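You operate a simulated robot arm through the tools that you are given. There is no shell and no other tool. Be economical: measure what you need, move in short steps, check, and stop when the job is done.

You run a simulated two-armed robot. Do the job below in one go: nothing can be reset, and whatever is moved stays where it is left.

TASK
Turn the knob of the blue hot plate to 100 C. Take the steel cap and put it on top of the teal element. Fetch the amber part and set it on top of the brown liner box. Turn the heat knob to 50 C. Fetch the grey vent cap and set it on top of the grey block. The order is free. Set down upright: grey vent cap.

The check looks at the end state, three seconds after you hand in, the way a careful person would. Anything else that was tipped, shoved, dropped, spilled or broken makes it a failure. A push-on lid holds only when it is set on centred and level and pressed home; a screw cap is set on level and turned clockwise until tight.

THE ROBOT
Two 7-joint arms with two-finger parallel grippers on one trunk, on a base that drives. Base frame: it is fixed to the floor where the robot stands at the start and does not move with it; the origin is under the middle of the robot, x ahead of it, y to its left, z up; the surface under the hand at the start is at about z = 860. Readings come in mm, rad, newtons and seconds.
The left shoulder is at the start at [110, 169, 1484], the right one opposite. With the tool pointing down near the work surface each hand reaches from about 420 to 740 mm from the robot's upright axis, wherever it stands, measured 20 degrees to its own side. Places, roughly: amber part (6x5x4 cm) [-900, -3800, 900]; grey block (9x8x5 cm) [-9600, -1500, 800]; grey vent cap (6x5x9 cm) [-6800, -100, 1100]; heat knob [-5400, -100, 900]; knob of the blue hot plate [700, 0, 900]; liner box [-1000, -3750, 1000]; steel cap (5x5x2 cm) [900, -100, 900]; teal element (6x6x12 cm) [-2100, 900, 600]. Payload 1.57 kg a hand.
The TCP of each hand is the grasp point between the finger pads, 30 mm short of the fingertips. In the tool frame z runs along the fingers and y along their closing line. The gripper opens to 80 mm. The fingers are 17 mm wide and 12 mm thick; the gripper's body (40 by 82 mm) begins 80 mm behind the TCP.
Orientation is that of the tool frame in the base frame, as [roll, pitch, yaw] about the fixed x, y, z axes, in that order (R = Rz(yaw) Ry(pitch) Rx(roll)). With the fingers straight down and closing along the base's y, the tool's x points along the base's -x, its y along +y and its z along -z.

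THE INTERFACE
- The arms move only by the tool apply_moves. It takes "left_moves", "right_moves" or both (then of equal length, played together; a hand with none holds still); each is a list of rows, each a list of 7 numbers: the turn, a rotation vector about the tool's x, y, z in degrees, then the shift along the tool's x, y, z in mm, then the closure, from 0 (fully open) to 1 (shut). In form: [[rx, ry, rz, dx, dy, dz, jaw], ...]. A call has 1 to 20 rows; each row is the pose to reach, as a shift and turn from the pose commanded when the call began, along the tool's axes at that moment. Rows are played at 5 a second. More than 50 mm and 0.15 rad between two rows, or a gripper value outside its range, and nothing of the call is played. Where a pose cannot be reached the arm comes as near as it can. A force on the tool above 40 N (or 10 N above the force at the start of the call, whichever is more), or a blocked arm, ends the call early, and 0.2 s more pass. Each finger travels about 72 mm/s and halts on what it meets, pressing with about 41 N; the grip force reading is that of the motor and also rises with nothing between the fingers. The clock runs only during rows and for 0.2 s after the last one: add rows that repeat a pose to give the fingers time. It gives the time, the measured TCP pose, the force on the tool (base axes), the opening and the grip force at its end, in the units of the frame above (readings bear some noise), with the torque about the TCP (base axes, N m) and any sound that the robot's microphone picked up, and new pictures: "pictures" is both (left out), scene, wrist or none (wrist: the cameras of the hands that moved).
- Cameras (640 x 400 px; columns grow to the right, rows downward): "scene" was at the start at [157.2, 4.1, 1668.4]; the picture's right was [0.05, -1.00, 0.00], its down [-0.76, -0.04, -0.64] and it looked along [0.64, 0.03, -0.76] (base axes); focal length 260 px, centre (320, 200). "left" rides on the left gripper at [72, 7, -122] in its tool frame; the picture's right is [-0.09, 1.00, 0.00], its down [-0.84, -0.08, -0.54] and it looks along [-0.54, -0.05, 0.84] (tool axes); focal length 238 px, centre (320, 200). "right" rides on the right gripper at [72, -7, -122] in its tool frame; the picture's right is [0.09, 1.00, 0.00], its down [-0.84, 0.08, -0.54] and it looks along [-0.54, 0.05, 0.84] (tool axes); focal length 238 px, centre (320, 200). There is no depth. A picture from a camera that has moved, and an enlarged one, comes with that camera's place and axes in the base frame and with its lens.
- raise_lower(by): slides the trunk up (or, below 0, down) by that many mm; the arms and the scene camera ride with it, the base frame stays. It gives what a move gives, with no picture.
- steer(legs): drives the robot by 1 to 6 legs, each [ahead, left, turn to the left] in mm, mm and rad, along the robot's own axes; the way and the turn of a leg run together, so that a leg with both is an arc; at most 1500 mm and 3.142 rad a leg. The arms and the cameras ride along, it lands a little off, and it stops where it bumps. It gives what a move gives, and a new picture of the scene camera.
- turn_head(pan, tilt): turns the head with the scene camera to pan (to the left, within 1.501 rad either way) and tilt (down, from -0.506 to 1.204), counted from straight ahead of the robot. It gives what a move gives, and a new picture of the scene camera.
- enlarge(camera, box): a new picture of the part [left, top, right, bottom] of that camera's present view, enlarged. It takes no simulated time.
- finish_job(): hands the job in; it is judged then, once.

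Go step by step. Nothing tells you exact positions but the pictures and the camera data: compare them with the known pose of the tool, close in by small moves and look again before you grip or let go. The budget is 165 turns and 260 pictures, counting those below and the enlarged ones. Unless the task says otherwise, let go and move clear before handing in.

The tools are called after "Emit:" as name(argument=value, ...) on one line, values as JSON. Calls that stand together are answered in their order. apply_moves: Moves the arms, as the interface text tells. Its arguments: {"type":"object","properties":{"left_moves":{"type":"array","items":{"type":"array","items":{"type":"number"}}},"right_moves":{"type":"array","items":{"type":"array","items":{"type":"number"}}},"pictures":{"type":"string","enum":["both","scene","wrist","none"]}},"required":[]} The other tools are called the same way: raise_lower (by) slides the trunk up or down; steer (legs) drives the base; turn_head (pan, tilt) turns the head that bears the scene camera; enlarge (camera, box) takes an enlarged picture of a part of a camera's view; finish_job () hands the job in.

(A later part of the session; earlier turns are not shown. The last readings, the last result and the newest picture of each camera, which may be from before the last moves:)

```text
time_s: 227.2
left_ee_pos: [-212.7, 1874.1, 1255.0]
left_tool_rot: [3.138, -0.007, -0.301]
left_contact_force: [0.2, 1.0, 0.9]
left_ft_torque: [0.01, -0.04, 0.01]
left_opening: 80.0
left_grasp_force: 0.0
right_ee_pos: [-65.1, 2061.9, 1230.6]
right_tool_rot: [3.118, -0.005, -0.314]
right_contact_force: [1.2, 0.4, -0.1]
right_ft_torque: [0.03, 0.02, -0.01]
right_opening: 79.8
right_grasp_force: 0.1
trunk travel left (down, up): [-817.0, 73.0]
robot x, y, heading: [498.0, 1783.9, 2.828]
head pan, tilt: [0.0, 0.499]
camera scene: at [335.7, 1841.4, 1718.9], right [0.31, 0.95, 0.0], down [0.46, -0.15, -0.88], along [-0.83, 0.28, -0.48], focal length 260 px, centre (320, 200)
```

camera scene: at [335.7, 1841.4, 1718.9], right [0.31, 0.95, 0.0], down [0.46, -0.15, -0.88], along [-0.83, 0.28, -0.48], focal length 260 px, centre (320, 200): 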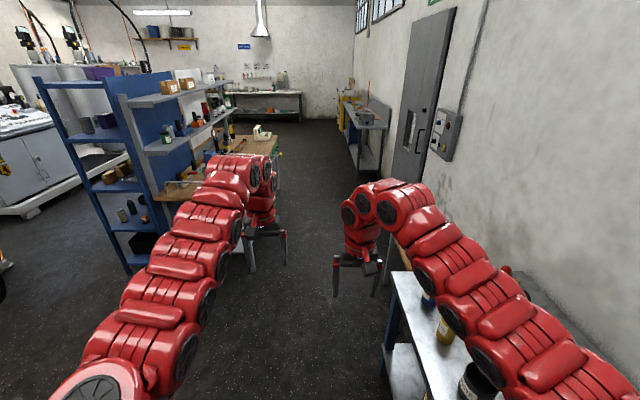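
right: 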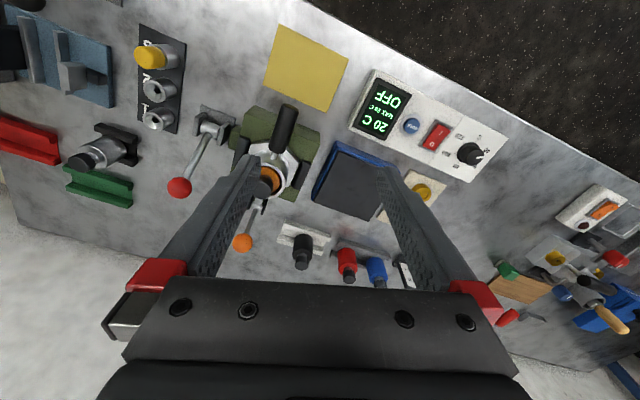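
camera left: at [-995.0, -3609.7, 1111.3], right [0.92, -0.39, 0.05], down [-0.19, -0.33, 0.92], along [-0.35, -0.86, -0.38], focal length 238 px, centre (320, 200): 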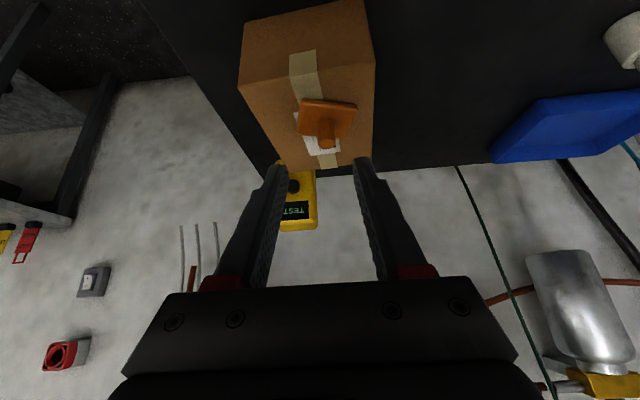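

Emit:
steer(legs=[[0, 130, 0], [1500, 0, 0]])

```text
time_s: 235.6
left_ee_pos: [-1694.7, 2234.1, 1255.7]
left_tool_rot: [3.139, -0.008, -0.306]
left_contact_force: [-0.9, -0.2, -0.4]
left_ft_torque: [0.0, -0.02, -0.02]
left_opening: 80.0
left_grasp_force: 0.1
right_ee_pos: [-1547.0, 2421.0, 1230.9]
right_tool_rot: [3.118, -0.006, -0.317]
right_contact_force: [-0.4, -0.1, 0.0]
right_ft_torque: [0.06, -0.01, 0.0]
right_opening: 79.9
right_grasp_force: 0.0
trunk travel left (down, up): [-817.0, 73.0]
robot x, y, heading: [-979.3, 2144.8, 2.815]
head pan, tilt: [0.0, 0.499]
camera scene: at [-1147.0, 2199.3, 1719.0], right [0.32, 0.95, 0.0], down [0.45, -0.15, -0.88], along [-0.83, 0.28, -0.48], focal length 260 px, centre (320, 200)
```

scene: 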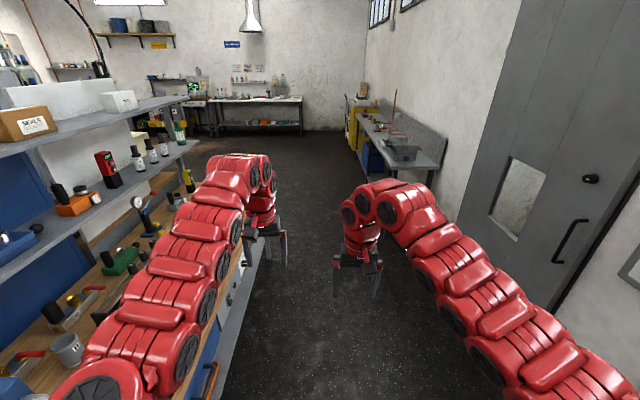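

Emit:
steer(legs=[[0, -200, 0], [1500, 0, 0], [1200, 0, 0]])

Emit:
turn_head(pan=0.8, tilt=0.35)

```text
time_s: 249.9
left_ee_pos: [-4190.6, 3273.0, 1254.7]
left_tool_rot: [3.139, -0.007, -0.304]
left_contact_force: [0.0, -0.1, -0.1]
left_ft_torque: [0.03, 0.01, 0.02]
left_opening: 79.7
left_grasp_force: 0.1
right_ee_pos: [-4042.6, 3462.3, 1230.2]
right_tool_rot: [3.117, -0.006, -0.316]
right_contact_force: [-0.6, -0.2, 0.9]
right_ft_torque: [-0.02, 0.05, 0.01]
right_opening: 79.9
right_grasp_force: 0.1
trunk travel left (down, up): [-817.0, 73.0]
robot x, y, heading: [-3478.1, 3188.7, 2.822]
head pan, tilt: [0.0, 0.499]
camera scene: at [-3641.4, 3240.5, 1719.0], right [0.31, 0.95, 0.0], down [0.45, -0.15, -0.88], along [-0.83, 0.28, -0.48], focal length 260 px, centre (320, 200)
```

scene: 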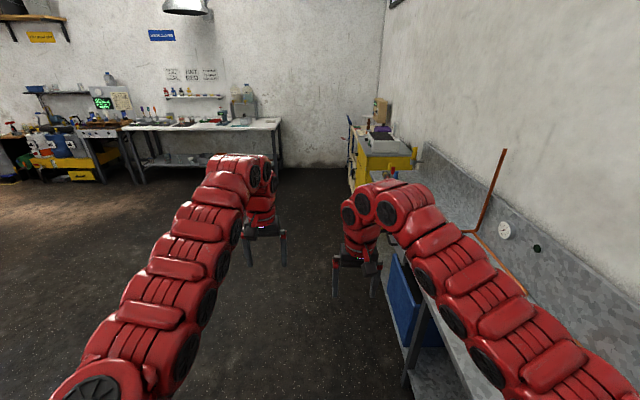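

```text
time_s: 251.0
left_ee_pos: [-4190.1, 3273.5, 1254.3]
left_tool_rot: [3.138, -0.008, -0.303]
left_contact_force: [0.5, -1.1, 0.6]
left_ft_torque: [-0.01, 0.02, 0.01]
left_opening: 80.3
left_grasp_force: 0.2
right_ee_pos: [-4042.4, 3460.6, 1230.9]
right_tool_rot: [3.116, -0.005, -0.315]
right_contact_force: [0.6, 0.0, 0.2]
right_ft_torque: [0.02, -0.01, -0.01]
right_opening: 80.1
right_grasp_force: 0.0
trunk travel left (down, up): [-817.0, 73.0]
robot x, y, heading: [-3478.7, 3186.2, 2.823]
head pan, tilt: [0.799, 0.351]
camera scene: at [-3638.0, 3169.1, 1732.6], right [-0.46, 0.89, 0.0], down [0.31, 0.16, -0.94], along [-0.83, -0.43, -0.34], focal length 260 px, centre (320, 200)
```

scene: 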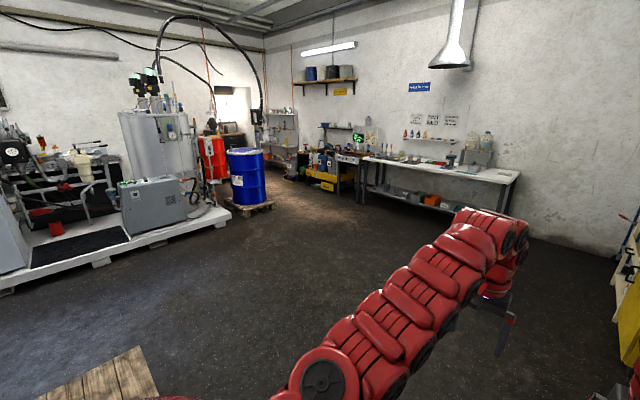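

Emit:
enlarge(camera="scene", box=[90, 90, 330, 240])

```text
2.67 times, centred on (210, 165) of scene
camera zoom: at [-3638.0, 3169.1, 1732.6], right [-0.46, 0.89, 0.0], down [0.31, 0.16, -0.94], along [-0.83, -0.43, -0.34], focal length 693 px, centre (613, 293)
```

zoom: 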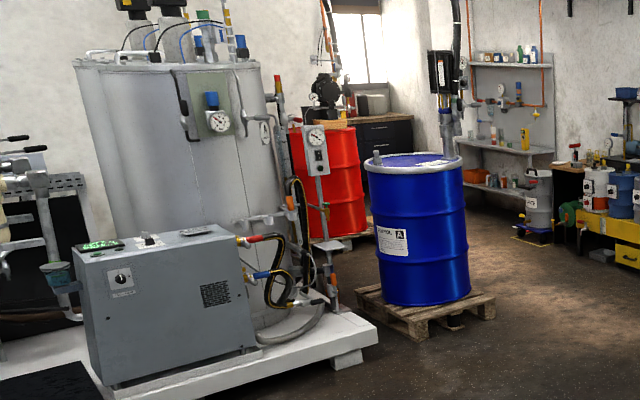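

Emit:
enlarge(camera="scene", box=[100, 160, 200, 220])

```text
6.40 times, centred on (150, 190) of scene
camera zoom: at [-3638.0, 3169.1, 1732.6], right [-0.46, 0.89, 0.0], down [0.31, 0.16, -0.94], along [-0.83, -0.43, -0.34], focal length 1662 px, centre (1408, 264)
```

zoom: 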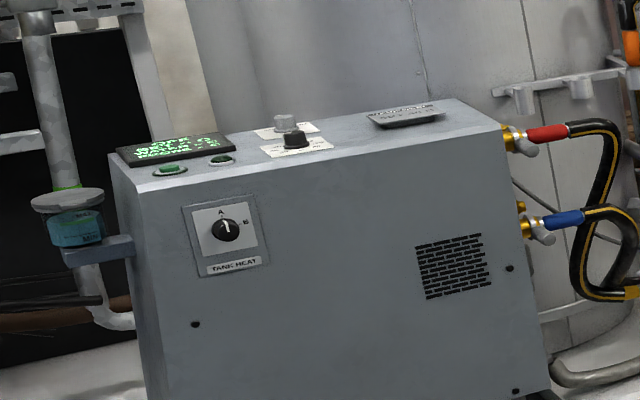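

The heat knob is on the cabinet's top panel, next to a display. I'll drive around to face the cabinet front, stopping about 300 mm short.

Emit:
steer(legs=[[980, 0, 0], [0, 0, 1.57], [1400, 0, 0], [1300, 0, 0]])

Emit:
turn_head(pan=0, tilt=0.6)

```text
time_s: 272.6
left_ee_pos: [-5375.6, 239.4, 1256.1]
left_tool_rot: [3.14, -0.008, 1.255]
left_contact_force: [-0.3, -0.1, 0.5]
left_ft_torque: [-0.02, 0.01, -0.05]
left_opening: 80.0
left_grasp_force: 0.0
right_ee_pos: [-5560.4, 389.4, 1230.8]
right_tool_rot: [3.118, -0.005, 1.241]
right_contact_force: [0.2, -0.3, -0.2]
right_ft_torque: [-0.02, 0.01, -0.03]
right_opening: 79.8
right_grasp_force: 0.0
trunk travel left (down, up): [-817.0, 73.0]
robot x, y, heading: [-5279.8, 947.9, -1.905]
head pan, tilt: [0.799, 0.351]
camera scene: at [-5263.1, 790.4, 1732.7], right [-0.89, -0.45, 0.0], down [-0.15, 0.31, -0.94], along [0.42, -0.84, -0.34], focal length 260 px, centre (320, 200)
```

scene: 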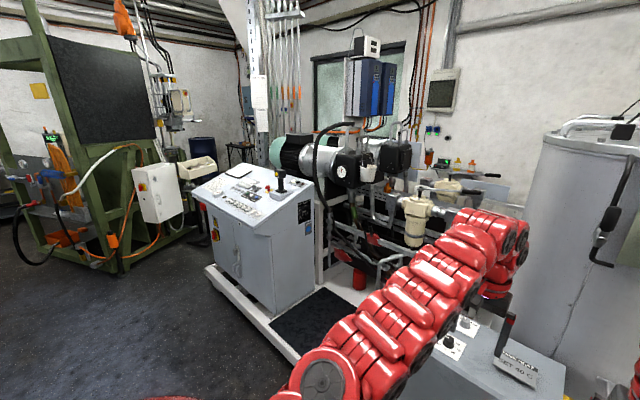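

```text
time_s: 273.7
left_ee_pos: [-5375.9, 240.2, 1253.9]
left_tool_rot: [3.138, -0.007, 1.253]
left_contact_force: [-0.1, 0.9, -0.5]
left_ft_torque: [0.0, 0.01, 0.02]
left_opening: 79.9
left_grasp_force: 0.1
right_ee_pos: [-5559.8, 389.2, 1231.4]
right_tool_rot: [3.117, -0.005, 1.243]
right_contact_force: [0.5, -0.3, 0.0]
right_ft_torque: [-0.02, -0.03, 0.01]
right_opening: 80.2
right_grasp_force: 0.2
trunk travel left (down, up): [-817.0, 73.0]
robot x, y, heading: [-5278.4, 948.5, -1.907]
head pan, tilt: [0.0, 0.6]
camera scene: at [-5333.9, 789.8, 1709.9], right [-0.94, 0.33, 0.0], down [0.18, 0.53, -0.83], along [-0.27, -0.78, -0.56], focal length 260 px, centre (320, 200)
```

scene: 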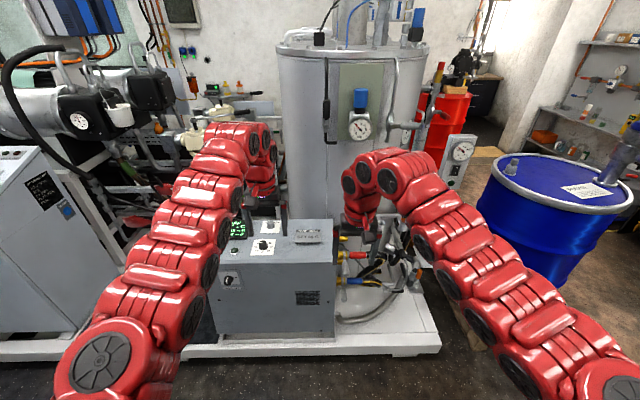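

Emit:
enlarge(camera="scene", box=[200, 200, 350, 300])

Emit:
enlarge(camera="scene", box=[470, 130, 640, 230])

```text
4.00 times, centred on (275, 250) of scene
camera zoom: at [-5333.9, 789.8, 1709.9], right [-0.94, 0.33, 0.0], down [0.18, 0.53, -0.83], along [-0.27, -0.78, -0.56], focal length 1039 px, centre (500, 0)
```

zoom: 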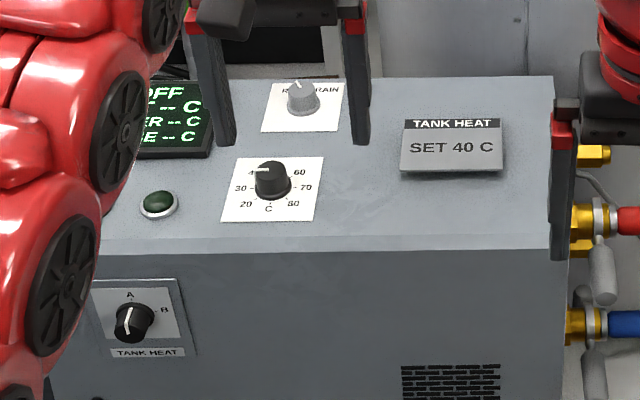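

```text
3.76 times, centred on (555, 180) of scene
camera zoom: at [-5333.9, 789.8, 1709.9], right [-0.94, 0.33, 0.0], down [0.18, 0.53, -0.83], along [-0.27, -0.78, -0.56], focal length 978 px, centre (-565, 275)
```

zoom: 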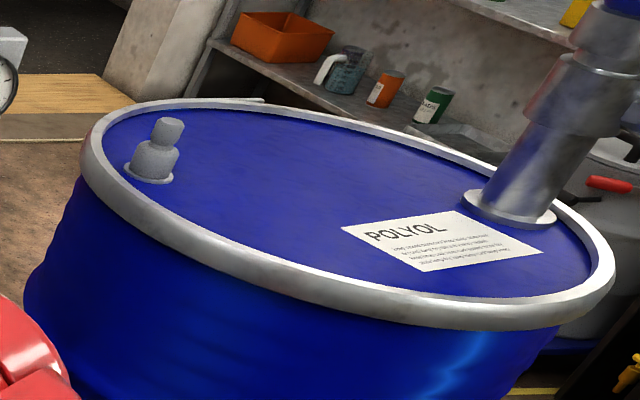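

I can see the black heat knob (20–80 °C scale) on the panel top. First I'll lower the left hand into a working pose, then drive in.

Emit:
apply_moves(left_moves=[[0, 0, 0, 0, 20, 45, 0], [0, 0, 0, 0, 40, 90, 0], [0, 0, 0, 0, 60, 135, 0], [0, 0, 0, 0, 80, 180, 0], [0, 0, 0, 0, 100, 220, 0], [0, 0, 0, 40, 110, 230, 0], [0, 0, 0, 80, 110, 230, 0], [0, 0, 0, 110, 110, 230, 0], [0, 0, 0, 110, 110, 230, 0]], pictures="none")

Emit:
steer(legs=[[400, 0, 0]])

Emit:
enlarge(camera="left", box=[0, 0, 640, 400])

```text
time_s: 275.7
left_ee_pos: [-5235.9, 305.5, 1017.3]
left_tool_rot: [-3.141, -0.004, 1.255]
left_contact_force: [0.2, 0.5, 0.1]
left_ft_torque: [-0.02, 0.05, 0.01]
left_opening: 80.0
left_grasp_force: 0.1
left hand out of reach, approached as far as the arm can: row 8, 9
right_ee_pos: [-5559.4, 388.5, 1229.7]
right_tool_rot: [3.118, -0.005, 1.243]
right_contact_force: [0.9, -1.1, 0.8]
right_ft_torque: [0.01, 0.05, 0.04]
right_opening: 80.0
right_grasp_force: 0.0
trunk travel left (down, up): [-817.0, 73.0]
robot x, y, heading: [-5274.9, 948.9, -1.906]
head pan, tilt: [0.0, 0.6]
```

```text
time_s: 278.2
left_ee_pos: [-5366.0, -66.8, 1018.1]
left_tool_rot: [3.138, -0.006, 1.253]
left_contact_force: [0.1, 0.7, -1.0]
left_ft_torque: [0.04, 0.01, -0.02]
left_opening: 79.9
left_grasp_force: 0.0
right_ee_pos: [-5690.3, 15.9, 1231.4]
right_tool_rot: [3.116, -0.006, 1.242]
right_contact_force: [0.1, 0.2, 0.2]
right_ft_torque: [-0.01, 0.0, 0.01]
right_opening: 80.0
right_grasp_force: 0.1
trunk travel left (down, up): [-817.0, 73.0]
robot x, y, heading: [-5407.6, 573.2, -1.897]
head pan, tilt: [0.0, 0.6]
camera scene: at [-5463.2, 417.5, 1710.0], right [-0.94, 0.33, 0.0], down [0.19, 0.53, -0.83], along [-0.27, -0.78, -0.56], focal length 260 px, centre (320, 200)
```

scene: 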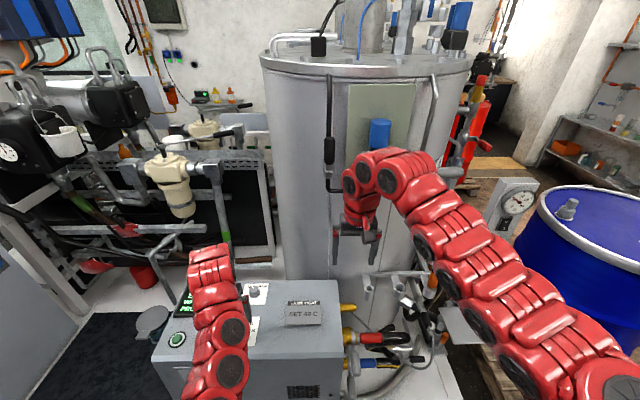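

```text
1.00 times, centred on (320, 200) of left (not enlarged: the box is as wide or as high as the picture)
camera zoom: at [-5338.3, -0.7, 1140.3], right [0.92, -0.4, 0.0], down [-0.34, -0.77, 0.54], along [-0.21, -0.49, -0.84], focal length 238 px, centre (320, 200)
```

zoom: 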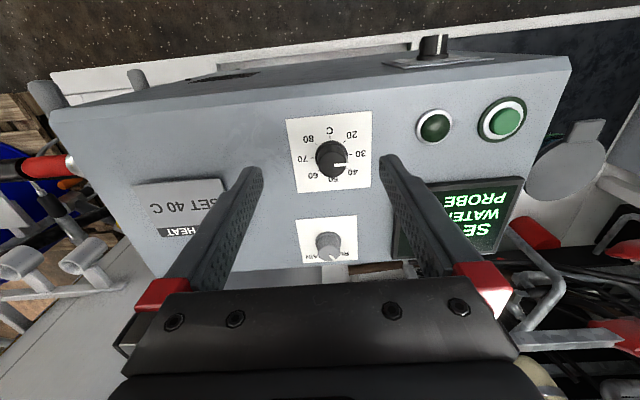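

Emit:
enlarge(camera="left", box=[270, 100, 390, 210])

```text
3.64 times, centred on (330, 155) of left
camera zoom: at [-5338.3, -0.7, 1140.3], right [0.92, -0.4, 0.0], down [-0.34, -0.77, 0.54], along [-0.21, -0.49, -0.84], focal length 867 px, centre (284, 364)
```

zoom: 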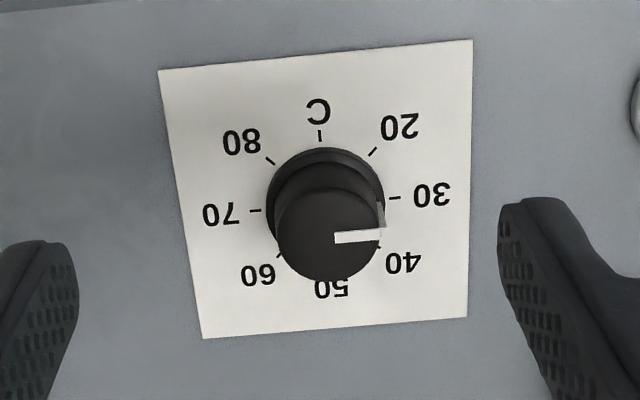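

The pointer is at 30, marks are 45° apart, and 50 is opposite the "C", so it needs 90° clockwise. I'll move over the knob and pre-rotate −45°.

Emit:
apply_moves(left_moves=[[0, 0, -8, -8, 2, 10, 0.25], [0, 0, -16, -16, 4, 20, 0.25], [0, 0, -24, -24, 6, 30, 0.25], [0, 0, -32, -32, 8, 40, 0.25], [0, 0, -40, -40, 10, 50, 0.25], [0, 0, -45, -44, 11, 58, 0.25], [0, 0, -45, -44, 11, 58, 0.25]], pictures="wrist")

```text
time_s: 279.8
left_ee_pos: [-5369.6, -112.1, 960.2]
left_tool_rot: [3.135, -0.002, 2.041]
left_contact_force: [-0.3, -0.1, 0.0]
left_ft_torque: [-0.01, 0.01, -0.04]
left_opening: 60.2
left_grasp_force: 0.0
right_ee_pos: [-5690.1, 16.8, 1231.2]
right_tool_rot: [3.116, -0.005, 1.242]
right_contact_force: [0.7, -0.5, -0.1]
right_ft_torque: [0.0, 0.01, 0.02]
right_opening: 79.8
right_grasp_force: 0.1
trunk travel left (down, up): [-817.0, 73.0]
robot x, y, heading: [-5409.5, 576.9, -1.902]
head pan, tilt: [0.0, 0.6]
camera left: at [-5396.4, -45.9, 1081.5], right [0.93, 0.37, 0.0], down [0.31, -0.78, 0.54], along [0.2, -0.5, -0.84], focal length 238 px, centre (320, 200)
```

left: 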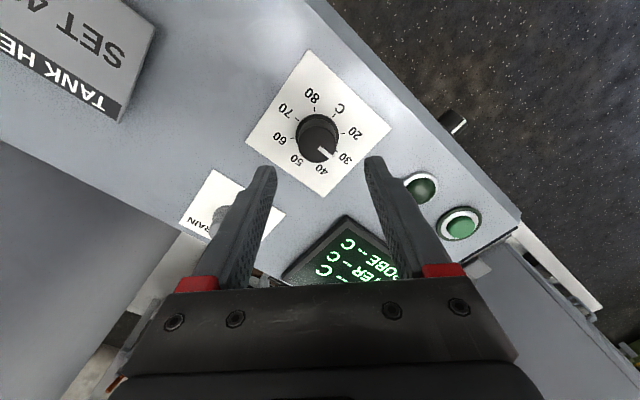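

Emit:
apply_moves(left_moves=[[0, 0, 0, 0, -1, 25, 0.25], [0, 0, 0, 0, -2, 50, 0.25], [0, 0, 0, 0, -2, 50, 0.25]], pictures="wrist")

```text
time_s: 280.6
left_ee_pos: [-5371.1, -113.4, 909.5]
left_tool_rot: [3.137, -0.001, 2.038]
left_contact_force: [0.8, -0.3, 1.1]
left_ft_torque: [0.01, 0.01, 0.01]
left_opening: 60.1
left_grasp_force: 0.0
right_ee_pos: [-5690.1, 16.0, 1231.2]
right_tool_rot: [3.118, -0.004, 1.243]
right_contact_force: [0.5, 0.2, 0.1]
right_ft_torque: [0.01, -0.03, 0.01]
right_opening: 79.7
right_grasp_force: 0.0
trunk travel left (down, up): [-817.0, 73.0]
robot x, y, heading: [-5407.1, 577.0, -1.906]
head pan, tilt: [0.0, 0.6]
camera left: at [-5398.2, -46.7, 1031.4], right [0.93, 0.37, 0.01], down [0.31, -0.78, 0.54], along [0.2, -0.5, -0.84], focal length 238 px, centre (320, 200)
```

left: 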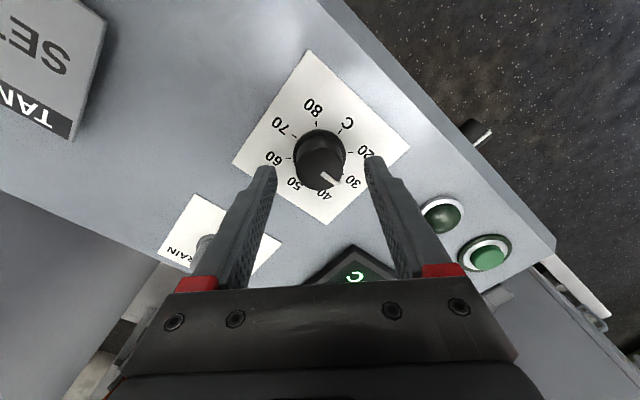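

Clear of the DRAIN knob. I'll descend to grip, close, turn 91° clockwise, then release and lift.

Emit:
apply_moves(left_moves=[[0, 0, 0, 0, -1, 15, 0.25], [0, 0, 0, 0, -1, 26, 0.25], [0, 0, 0, 0, -1, 26, 0.6], [0, 0, 0, 0, -1, 26, 0.75], [0, 0, 0, 0, -1, 26, 0.75]], pictures="wrist")

```text
time_s: 281.8
left_ee_pos: [-5370.7, -114.4, 883.5]
left_tool_rot: [3.136, -0.001, 2.04]
left_contact_force: [0.7, -1.9, -1.3]
left_ft_torque: [-0.41, -0.17, -0.02]
left_opening: 35.2
left_grasp_force: 42.0
right_ee_pos: [-5690.5, 17.1, 1230.1]
right_tool_rot: [3.119, -0.005, 1.242]
right_contact_force: [-0.6, -0.6, -0.7]
right_ft_torque: [0.0, -0.04, 0.02]
right_opening: 80.4
right_grasp_force: 0.0
trunk travel left (down, up): [-817.0, 73.0]
robot x, y, heading: [-5409.7, 574.1, -1.906]
head pan, tilt: [0.0, 0.6]
camera left: at [-5398.8, -46.9, 1004.9], right [0.93, 0.37, 0.01], down [0.31, -0.78, 0.54], along [0.2, -0.5, -0.84], focal length 238 px, centre (320, 200)
```

left: 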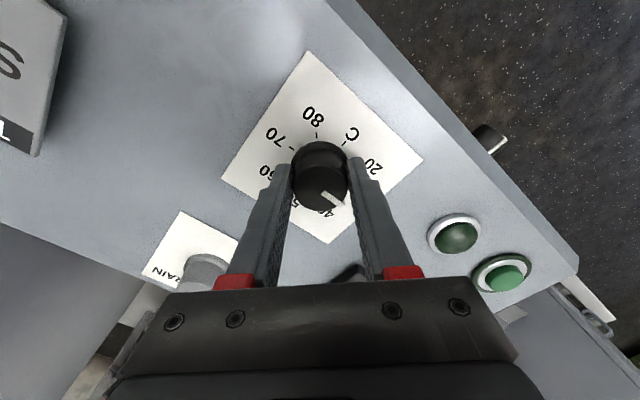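

Emit:
apply_moves(left_moves=[[0, 0, 8, 0, 0, 0, 0.75], [0, 0, 16, 0, 0, 0, 0.75], [0, 0, 24, 0, 0, 0, 0.75], [0, 0, 32, 0, 0, 0, 0.75], [0, 0, 40, 0, 0, 0, 0.75], [0, 0, 48, 0, 0, 0, 0.75], [0, 0, 56, 0, 0, 0, 0.75], [0, 0, 64, 0, 0, 0, 0.75], [0, 0, 72, 0, 0, 0, 0.75], [0, 0, 80, 0, 0, 0, 0.75], [0, 0, 88, 0, 0, 0, 0.75], [0, 0, 91, 0, 0, 0, 0.75], [0, 0, 91, 0, 0, 0, 0.75], [0, 0, 91, 0, 0, 0, 0.4], [0, 0, 91, 0, 0, 0, 0.25], [0, 0, 91, 0, 0, 0, 0.25], [0, 0, 91, 0, 0, -35, 0.25], [0, 0, 91, 0, 0, -75, 0.25]], pictures="wrist")

Emit:
enlarge(camera="left", box=[260, 80, 380, 190])

```text
time_s: 285.6
left_ee_pos: [-5372.1, -112.7, 959.9]
left_tool_rot: [-3.138, -0.005, 0.45]
left_contact_force: [0.1, 0.1, -0.1]
left_ft_torque: [-0.03, 0.0, -0.01]
left_opening: 60.1
left_grasp_force: 0.2
right_ee_pos: [-5689.8, 15.7, 1231.5]
right_tool_rot: [3.116, -0.005, 1.243]
right_contact_force: [-0.6, -0.8, -0.3]
right_ft_torque: [0.01, -0.03, -0.02]
right_opening: 79.9
right_grasp_force: 0.0
trunk travel left (down, up): [-817.0, 73.0]
robot x, y, heading: [-5405.0, 575.8, -1.904]
head pan, tilt: [0.0, 0.6]
camera left: at [-5305.1, -88.1, 1081.5], right [0.35, -0.94, 0.0], down [-0.79, -0.3, 0.54], along [-0.5, -0.19, -0.84], focal length 238 px, centre (320, 200)
```

left: 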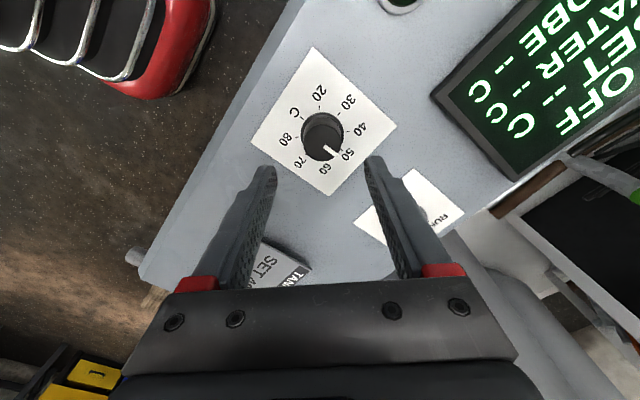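

```text
3.64 times, centred on (320, 135) of left
camera zoom: at [-5305.1, -88.1, 1081.5], right [0.35, -0.94, 0.0], down [-0.79, -0.3, 0.54], along [-0.5, -0.19, -0.84], focal length 867 px, centre (320, 436)
```

zoom: 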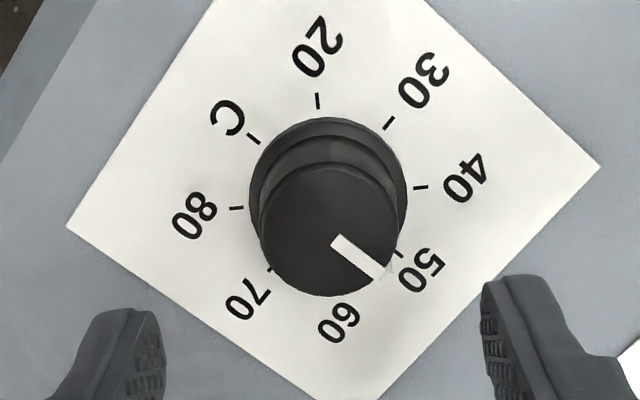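

The knob reads 50. Next is the vent cap on the blue drum, at about (-6796, -101), reachable only diagonally past the pallets. I'll straighten the left hand, back up, and strafe right to face the drum.

Emit:
apply_moves(left_moves=[[0, 0, -8, 0, 0, -20, 0], [0, 0, -16, 0, 0, -30, 0], [0, 0, -24, 0, 0, -30, 0], [0, 0, -32, 0, 0, -30, 0], [0, 0, -40, 0, 0, -30, 0], [0, 0, -46, 0, 0, -30, 0], [0, 0, -46, 0, 0, -30, 0]], pictures="none")

Emit:
steer(legs=[[-400, 0, 0], [0, -840, 0]])

```text
time_s: 287.2
left_ee_pos: [-5371.3, -113.8, 988.9]
left_tool_rot: [3.136, -0.006, 1.255]
left_contact_force: [-0.6, -0.5, -0.2]
left_ft_torque: [-0.04, 0.0, 0.01]
left_opening: 80.0
left_grasp_force: 0.1
right_ee_pos: [-5690.9, 16.6, 1230.4]
right_tool_rot: [3.116, -0.004, 1.243]
right_contact_force: [-0.5, 0.4, 0.1]
right_ft_torque: [0.02, 0.01, -0.02]
right_opening: 79.9
right_grasp_force: 0.0
trunk travel left (down, up): [-817.0, 73.0]
robot x, y, heading: [-5406.4, 574.6, -1.904]
head pan, tilt: [0.0, 0.6]
```

```text
time_s: 293.7
left_ee_pos: [-6032.7, 542.1, 988.4]
left_tool_rot: [3.14, -0.005, 1.241]
left_contact_force: [-0.4, 0.5, 0.0]
left_ft_torque: [0.0, 0.02, 0.04]
left_opening: 79.7
left_grasp_force: 0.0
right_ee_pos: [-6348.6, 674.7, 1231.3]
right_tool_rot: [3.117, -0.005, 1.232]
right_contact_force: [-0.4, 0.4, -0.4]
right_ft_torque: [-0.04, 0.01, 0.01]
right_opening: 79.8
right_grasp_force: 0.0
trunk travel left (down, up): [-817.0, 73.0]
robot x, y, heading: [-6058.1, 1233.5, -1.918]
head pan, tilt: [0.0, 0.6]
camera scene: at [-6117.8, 1072.6, 1709.9], right [-0.94, 0.34, 0.0], down [0.19, 0.53, -0.82], along [-0.28, -0.78, -0.57], focal length 260 px, centre (320, 200)
```

scene: 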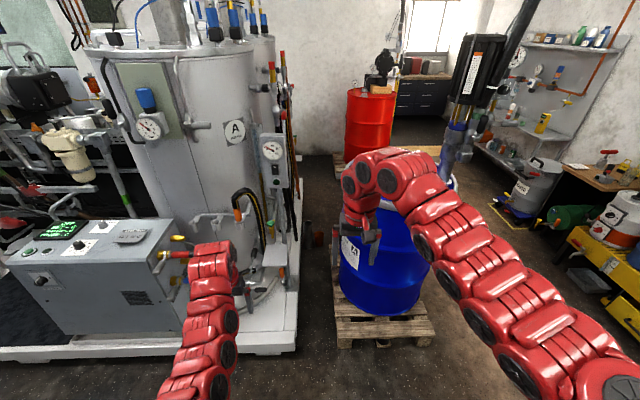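

I'll use the left hand with the robot turned about 30° right, so the right hand hovers safely over the drum top. First I'll turn, then raise and tilt the left hand.

Emit:
steer(legs=[[0, 0, -0.53]])

Emit:
apply_moves(left_moves=[[0, 0, 0, 0, 0, -40, 0], [0, 0, 0, 0, 0, -80, 0], [0, 0, 0, -10, 10, -120, 0], [0, 0, 0, -20, 20, -160, 0], [0, 0, 0, -20, 30, -200, 0], [0, -8, 0, -20, 40, -200, 0], [0, -16, 0, -30, 50, -200, 0], [0, -24, 0, -40, 50, -200, 0], [0, -32, 0, -50, 50, -200, 0], [0, -35, 0, -60, 50, -200, 0], [0, -35, 0, -60, 50, -200, 0]], pictures="scene")

```text
time_s: 295.6
left_ee_pos: [-6383.5, 621.3, 988.7]
left_tool_rot: [3.139, -0.004, 0.714]
left_contact_force: [0.2, -0.9, -1.0]
left_ft_torque: [0.0, 0.01, -0.01]
left_opening: 80.1
left_grasp_force: 0.0
right_ee_pos: [-6589.1, 895.5, 1231.6]
right_tool_rot: [3.117, -0.005, 0.703]
right_contact_force: [0.9, 0.1, -0.4]
right_ft_torque: [-0.01, 0.01, 0.02]
right_opening: 79.9
right_grasp_force: 0.1
trunk travel left (down, up): [-817.0, 73.0]
robot x, y, heading: [-6062.2, 1230.1, -2.438]
head pan, tilt: [0.0, 0.6]
camera scene: at [-6190.3, 1123.0, 1709.9], right [-0.64, 0.77, 0.0], down [0.43, 0.36, -0.82], along [-0.63, -0.53, -0.57], focal length 260 px, centre (320, 200)
```

scene: 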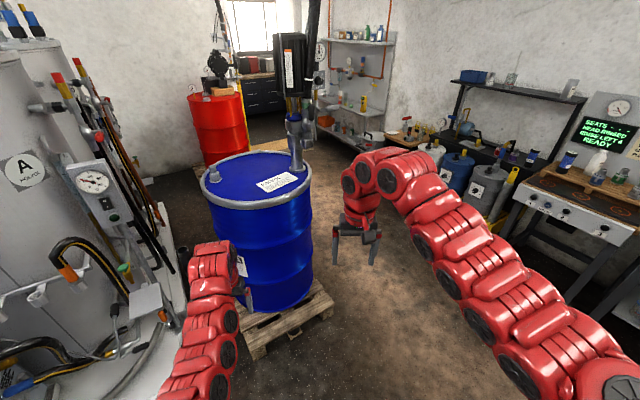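

```text
time_s: 298.0
left_ee_pos: [-6397.6, 545.4, 1189.0]
left_tool_rot: [3.138, 0.605, 0.709]
left_contact_force: [0.5, 0.7, -0.7]
left_ft_torque: [-0.02, -0.02, 0.04]
left_opening: 80.1
left_grasp_force: 0.1
left hand out of reach, approached as far as the arm can: row 7
right_ee_pos: [-6590.8, 896.8, 1230.8]
right_tool_rot: [3.115, -0.005, 0.703]
right_contact_force: [-0.4, 0.8, 0.3]
right_ft_torque: [-0.02, 0.04, -0.04]
right_opening: 80.1
right_grasp_force: 0.1
trunk travel left (down, up): [-817.0, 73.0]
robot x, y, heading: [-6061.4, 1230.0, -2.448]
head pan, tilt: [0.0, 0.6]
camera scene: at [-6190.8, 1123.7, 1709.9], right [-0.64, 0.77, 0.0], down [0.43, 0.36, -0.82], along [-0.63, -0.53, -0.57], focal length 260 px, centre (320, 200)
```

scene: 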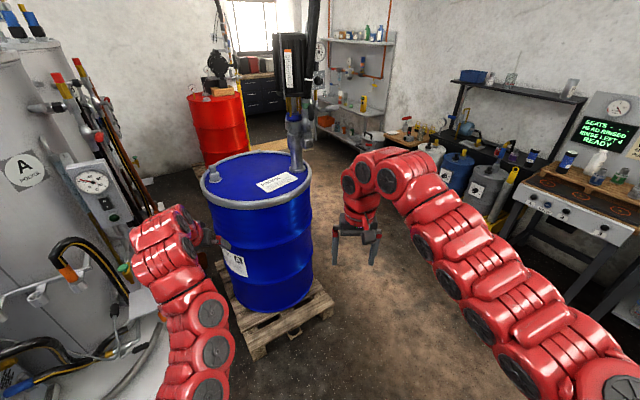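

The vent cap is at about (-6747, -80, ~1057) and the gauge box at (-6280, -20, 1245) stays clear of the arm. I'll drive diagonally in, stopping 150 mm short.

Emit:
steer(legs=[[370, 325, 0]])

Emit:
enlarge(camera="left", box=[0, 0, 640, 400])

```text
time_s: 300.9
left_ee_pos: [-6472.0, 60.8, 1189.5]
left_tool_rot: [3.138, 0.606, 0.712]
left_contact_force: [-0.1, 0.5, 0.0]
left_ft_torque: [0.02, 0.0, 0.0]
left_opening: 80.2
left_grasp_force: 0.0
right_ee_pos: [-6663.7, 413.0, 1231.5]
right_tool_rot: [3.115, -0.005, 0.701]
right_contact_force: [-0.4, 0.1, 0.8]
right_ft_torque: [0.02, 0.0, -0.02]
right_opening: 80.2
right_grasp_force: 0.0
trunk travel left (down, up): [-817.0, 73.0]
robot x, y, heading: [-6137.8, 744.3, -2.444]
head pan, tilt: [0.0, 0.6]
camera scene: at [-6263.2, 639.7, 1710.0], right [-0.64, 0.77, 0.0], down [0.43, 0.36, -0.83], along [-0.63, -0.53, -0.56], focal length 260 px, centre (320, 200)
```

scene: 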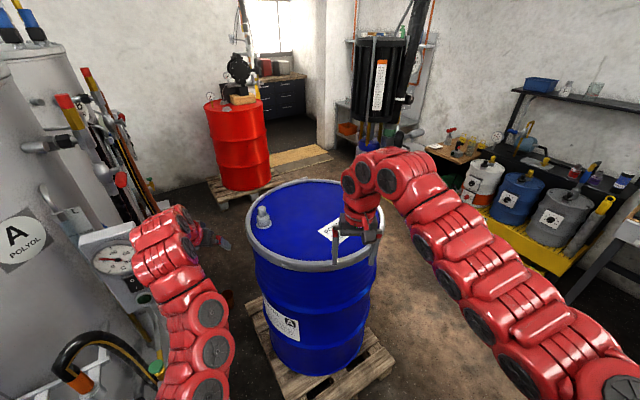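

```text
1.00 times, centred on (320, 200) of left (not enlarged: the box is as wide or as high as the picture)
camera zoom: at [-6370.2, 140.2, 1247.9], right [0.59, -0.8, 0.06], down [-0.34, -0.19, 0.92], along [-0.73, -0.57, -0.38], focal length 238 px, centre (320, 200)
```

zoom: 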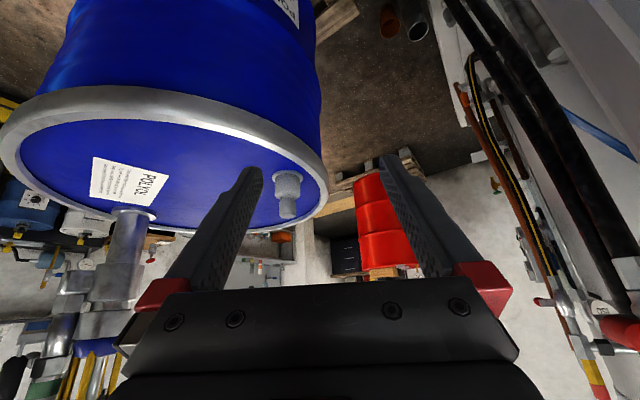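

The vent cap stands at (-6754, -82), base z ≈ 1005, top ≈ 1097. Driving 130 mm further.

Emit:
steer(legs=[[130, 0, 0]])

Emit:
enlarge(camera="left", box=[200, 100, 440, 250])

```text
time_s: 302.2
left_ee_pos: [-6570.0, -21.8, 1189.6]
left_tool_rot: [3.139, 0.609, 0.712]
left_contact_force: [0.5, -0.3, 0.3]
left_ft_torque: [0.0, 0.0, 0.01]
left_opening: 80.2
left_grasp_force: 0.1
right_ee_pos: [-6761.2, 329.5, 1231.6]
right_tool_rot: [3.119, -0.007, 0.702]
right_contact_force: [0.4, -0.1, -0.5]
right_ft_torque: [0.01, 0.0, 0.0]
right_opening: 80.1
right_grasp_force: 0.0
trunk travel left (down, up): [-817.0, 73.0]
robot x, y, heading: [-6236.9, 664.6, -2.446]
head pan, tilt: [0.0, 0.6]
camera scene: at [-6360.9, 556.8, 1710.1], right [-0.64, 0.77, 0.0], down [0.43, 0.36, -0.83], along [-0.63, -0.53, -0.56], focal length 260 px, centre (320, 200)
```

scene: 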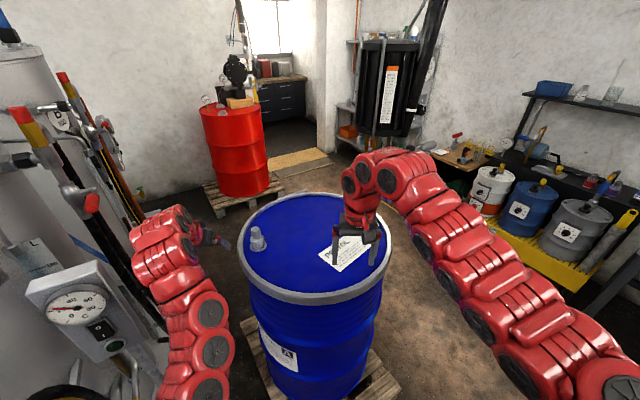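

```text
2.67 times, centred on (320, 175) of left
camera zoom: at [-6468.0, 57.1, 1248.3], right [0.6, -0.8, 0.06], down [-0.34, -0.19, 0.92], along [-0.73, -0.57, -0.38], focal length 636 px, centre (320, 267)
```

zoom: 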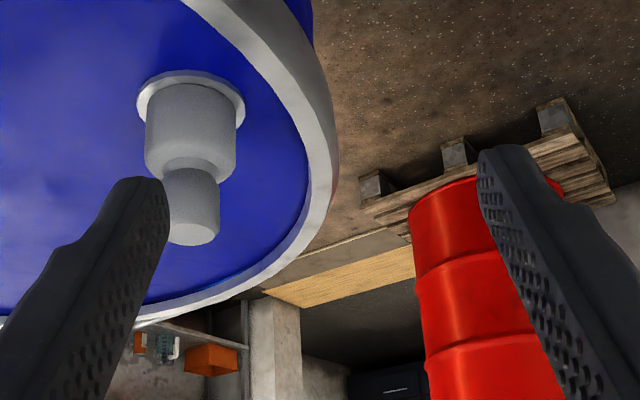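

Emit:
apply_moves(left_moves=[[0, 0, 0, -22, -19, 28, 0.25], [0, 0, 0, -43, -38, 57, 0.25], [0, 0, 0, -64, -57, 86, 0.25], [0, 0, 0, -85, -76, 114, 0.25], [0, 0, 0, -85, -76, 114, 0.25]], pictures="wrist")

```text
time_s: 303.4
left_ee_pos: [-6721.3, -53.1, 1144.5]
left_tool_rot: [3.141, 0.608, 0.714]
left_contact_force: [-0.1, 0.0, -0.6]
left_ft_torque: [0.0, -0.01, -0.01]
left_opening: 60.0
left_grasp_force: 0.0
right_ee_pos: [-6762.8, 328.1, 1230.7]
right_tool_rot: [3.118, -0.006, 0.703]
right_contact_force: [0.1, -0.9, -0.3]
right_ft_torque: [0.04, 0.02, 0.0]
right_opening: 79.9
right_grasp_force: 0.0
trunk travel left (down, up): [-817.0, 73.0]
robot x, y, heading: [-6231.5, 663.4, -2.448]
head pan, tilt: [0.0, 0.6]
camera left: at [-6621.1, 25.8, 1202.3], right [0.6, -0.8, 0.05], down [-0.34, -0.19, 0.92], along [-0.73, -0.57, -0.38], focal length 238 px, centre (320, 200)
```

left: 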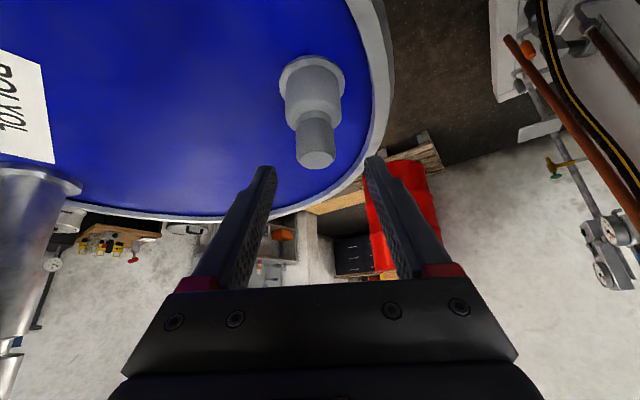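

Emit:
apply_moves(left_moves=[[0, 0, 0, 0, -1, 20, 0.25], [0, 0, 0, 1, -1, 40, 0.25], [0, 0, 0, 1, -1, 58, 0.25], [0, 0, 0, 1, -1, 58, 0.25]], pictures="wrist")

Emit:
enlarge(camera="left", box=[240, 60, 400, 220])

```text
time_s: 304.4
left_ee_pos: [-6742.1, -72.1, 1094.9]
left_tool_rot: [3.138, 0.605, 0.713]
left_contact_force: [-0.6, -0.1, -0.2]
left_ft_torque: [-0.01, 0.0, -0.03]
left_opening: 60.0
left_grasp_force: 0.2
left hand out of reach, approached as far as the arm can: row 3, 4
right_ee_pos: [-6762.1, 328.3, 1230.8]
right_tool_rot: [3.119, -0.004, 0.703]
right_contact_force: [-0.1, -0.5, -0.5]
right_ft_torque: [-0.01, 0.01, -0.02]
right_opening: 79.9
right_grasp_force: 0.1
trunk travel left (down, up): [-817.0, 73.0]
robot x, y, heading: [-6229.9, 663.3, -2.448]
head pan, tilt: [0.0, 0.6]
camera left: at [-6641.7, 6.7, 1153.7], right [0.59, -0.8, 0.06], down [-0.34, -0.19, 0.92], along [-0.73, -0.57, -0.38], focal length 238 px, centre (320, 200)
```

left: 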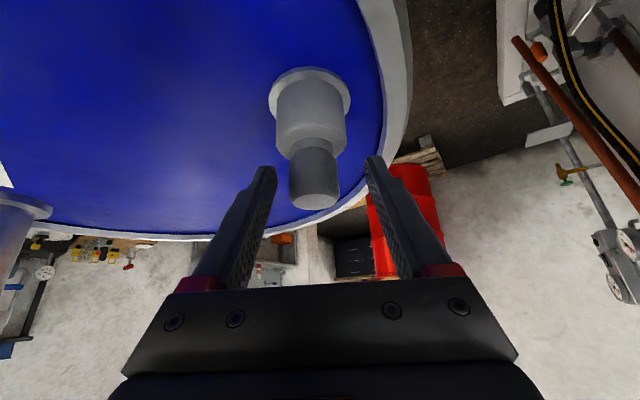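

```text
2.50 times, centred on (320, 140) of left
camera zoom: at [-6641.7, 6.7, 1153.7], right [0.59, -0.8, 0.06], down [-0.34, -0.19, 0.92], along [-0.73, -0.57, -0.38], focal length 596 px, centre (320, 350)
```

zoom: 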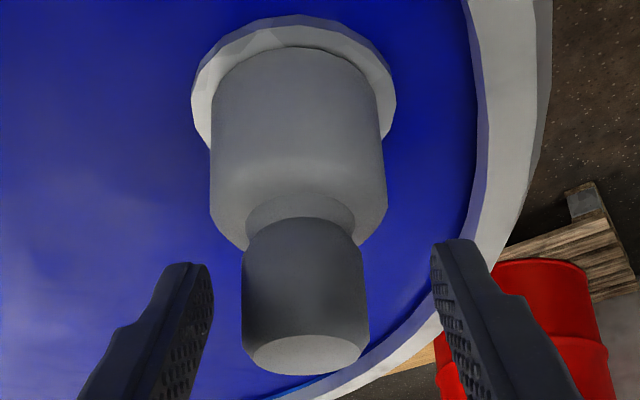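

The upper stem is between the fingers, about 4 mm off centre. I'll correct that and close.

Emit:
apply_moves(left_moves=[[0, 0, 0, 0, -4, 0, 0.25], [0, 0, 0, 0, -4, 0, 0.25], [0, 0, 0, 0, -4, 0, 0.5], [0, 0, 0, 0, -4, 0, 0.7], [0, 0, 0, 0, -4, 0, 0.75], [0, 0, 0, 0, -4, 0, 0.75]], pictures="wrist")

```text
time_s: 305.8
left_ee_pos: [-6745.6, -69.5, 1094.0]
left_tool_rot: [3.139, 0.603, 0.713]
left_contact_force: [0.3, 0.1, -0.4]
left_ft_torque: [-0.02, 0.03, -0.02]
left_opening: 31.4
left_grasp_force: 40.3
right_ee_pos: [-6763.0, 329.2, 1230.1]
right_tool_rot: [3.117, -0.006, 0.704]
right_contact_force: [-0.1, -0.6, -0.1]
right_ft_torque: [0.0, -0.03, 0.01]
right_opening: 80.2
right_grasp_force: 0.2
trunk travel left (down, up): [-817.0, 73.0]
robot x, y, heading: [-6229.7, 665.0, -2.443]
head pan, tilt: [0.0, 0.6]
camera left: at [-6644.6, 9.9, 1153.5], right [0.6, -0.8, 0.06], down [-0.34, -0.19, 0.92], along [-0.73, -0.57, -0.38], focal length 238 px, centre (320, 200)
```

left: 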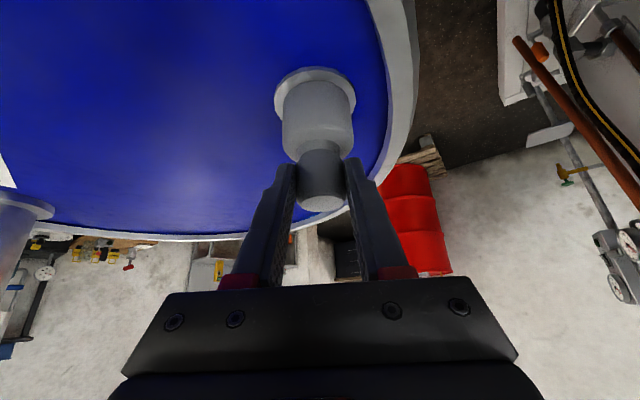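

Gripped at 31 mm. Lifting 40 mm straight up to see whether it comes free.

Emit:
apply_moves(left_moves=[[0, 0, 0, -6, 0, -8, 0.75], [0, 0, 0, -12, 0, -16, 0.75], [0, 0, 0, -23, 0, -33, 0.75], [0, 0, 0, -23, 0, -33, 0.75]], pictures="wrist")

```text
time_s: 306.8
left_ee_pos: [-6745.5, -70.9, 1135.6]
left_tool_rot: [3.139, 0.605, 0.712]
left_contact_force: [0.7, -0.2, -1.1]
left_ft_torque: [0.0, -0.03, -0.01]
left_opening: 31.5
left_grasp_force: 40.6
right_ee_pos: [-6762.8, 327.8, 1230.1]
right_tool_rot: [3.117, -0.005, 0.704]
right_contact_force: [0.0, 0.2, -0.5]
right_ft_torque: [0.01, 0.0, 0.0]
right_opening: 80.0
right_grasp_force: 0.1
trunk travel left (down, up): [-817.0, 73.0]
robot x, y, heading: [-6230.7, 666.3, -2.45]
head pan, tilt: [0.0, 0.6]
camera left: at [-6644.8, 9.8, 1194.4], right [0.6, -0.8, 0.06], down [-0.34, -0.19, 0.92], along [-0.73, -0.57, -0.38], focal length 238 px, centre (320, 200)
```

left: 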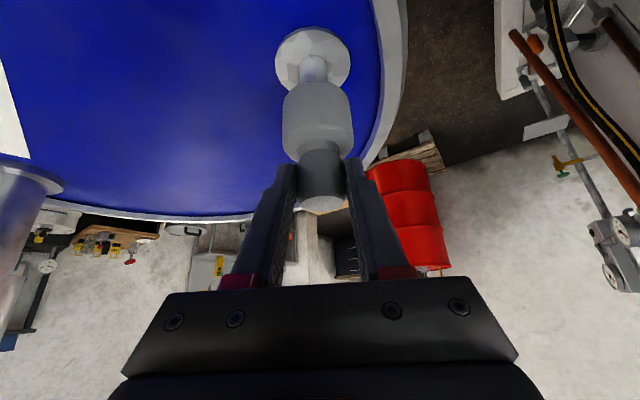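

It lifts off a small stub. Lifting another 60 mm and then retreating.

Emit:
apply_moves(left_moves=[[0, 0, 0, -17, 0, -25, 0.75], [0, 0, 0, -34, 0, -49, 0.75], [0, 0, 0, -40, 0, -57, 0.75], [0, 0, 0, -40, 0, -57, 0.75]], pictures="wrist")

```text
time_s: 307.8
left_ee_pos: [-6745.4, -69.7, 1205.0]
left_tool_rot: [3.137, 0.607, 0.712]
left_contact_force: [-0.9, 0.1, -0.9]
left_ft_torque: [0.0, 0.01, 0.02]
left_opening: 31.4
left_grasp_force: 41.0
right_ee_pos: [-6762.3, 329.4, 1231.0]
right_tool_rot: [3.117, -0.005, 0.703]
right_contact_force: [-0.6, 0.9, 0.1]
right_ft_torque: [-0.01, 0.03, 0.04]
right_opening: 80.0
right_grasp_force: 0.0
trunk travel left (down, up): [-817.0, 73.0]
robot x, y, heading: [-6230.5, 665.7, -2.441]
head pan, tilt: [0.0, 0.6]
camera left: at [-6644.9, 10.0, 1264.3], right [0.6, -0.8, 0.06], down [-0.34, -0.19, 0.92], along [-0.73, -0.57, -0.38], focal length 238 px, centre (320, 200)
```

left: 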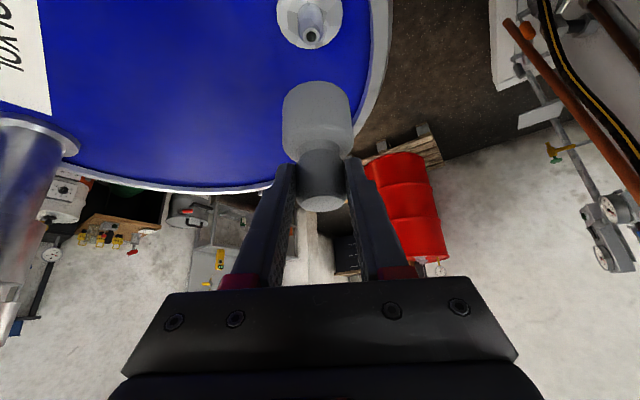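

The vent cap is free. Backing away and turning to look for the grey block.

Emit:
steer(legs=[[-500, 0, 0]])

Emit:
turn_head(pan=0.0, tilt=0.35)

```text
time_s: 310.7
left_ee_pos: [-6364.8, 249.2, 1205.5]
left_tool_rot: [3.139, 0.604, 0.715]
left_contact_force: [-0.5, 0.8, -0.1]
left_ft_torque: [0.03, -0.03, 0.0]
left_opening: 31.4
left_grasp_force: 39.9
right_ee_pos: [-6382.2, 645.0, 1229.3]
right_tool_rot: [3.117, -0.007, 0.705]
right_contact_force: [0.7, -0.1, -0.9]
right_ft_torque: [-0.04, -0.01, -0.01]
right_opening: 80.1
right_grasp_force: 0.1
trunk travel left (down, up): [-817.0, 73.0]
robot x, y, heading: [-5850.3, 984.1, -2.444]
head pan, tilt: [0.0, 0.6]
camera scene: at [-5982.9, 873.7, 1709.7], right [-0.64, 0.77, 0.0], down [0.43, 0.36, -0.82], along [-0.63, -0.53, -0.57], focal length 260 px, centre (320, 200)
```

scene: 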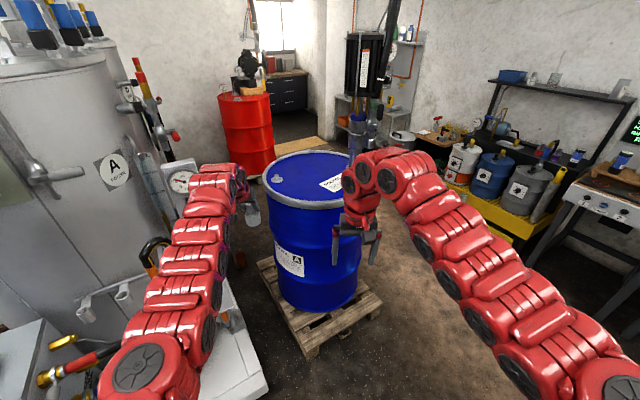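

```text
time_s: 311.5
left_ee_pos: [-6363.1, 248.5, 1206.3]
left_tool_rot: [3.139, 0.606, 0.715]
left_contact_force: [-0.3, 0.3, -0.9]
left_ft_torque: [-0.01, -0.03, 0.01]
left_opening: 31.6
left_grasp_force: 40.4
right_ee_pos: [-6381.0, 646.6, 1230.5]
right_tool_rot: [3.119, -0.004, 0.706]
right_contact_force: [0.2, -0.4, 0.2]
right_ft_torque: [0.0, 0.0, -0.02]
right_opening: 79.8
right_grasp_force: 0.1
trunk travel left (down, up): [-817.0, 73.0]
robot x, y, heading: [-5853.3, 981.4, -2.436]
head pan, tilt: [0.0, 0.351]
camera scene: at [-5985.2, 871.8, 1732.7], right [-0.64, 0.77, 0.0], down [0.26, 0.22, -0.94], along [-0.72, -0.6, -0.34], focal length 260 px, centre (320, 200)
```

scene: 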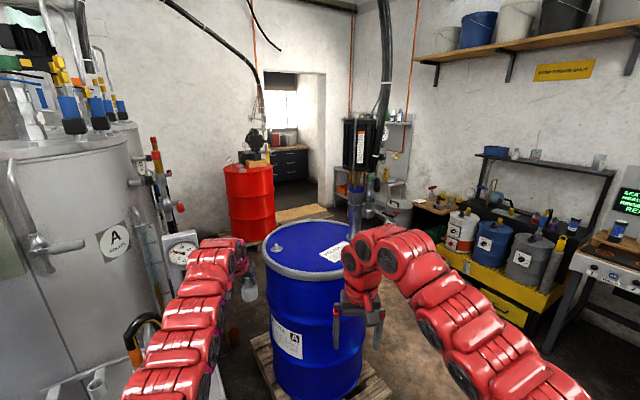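

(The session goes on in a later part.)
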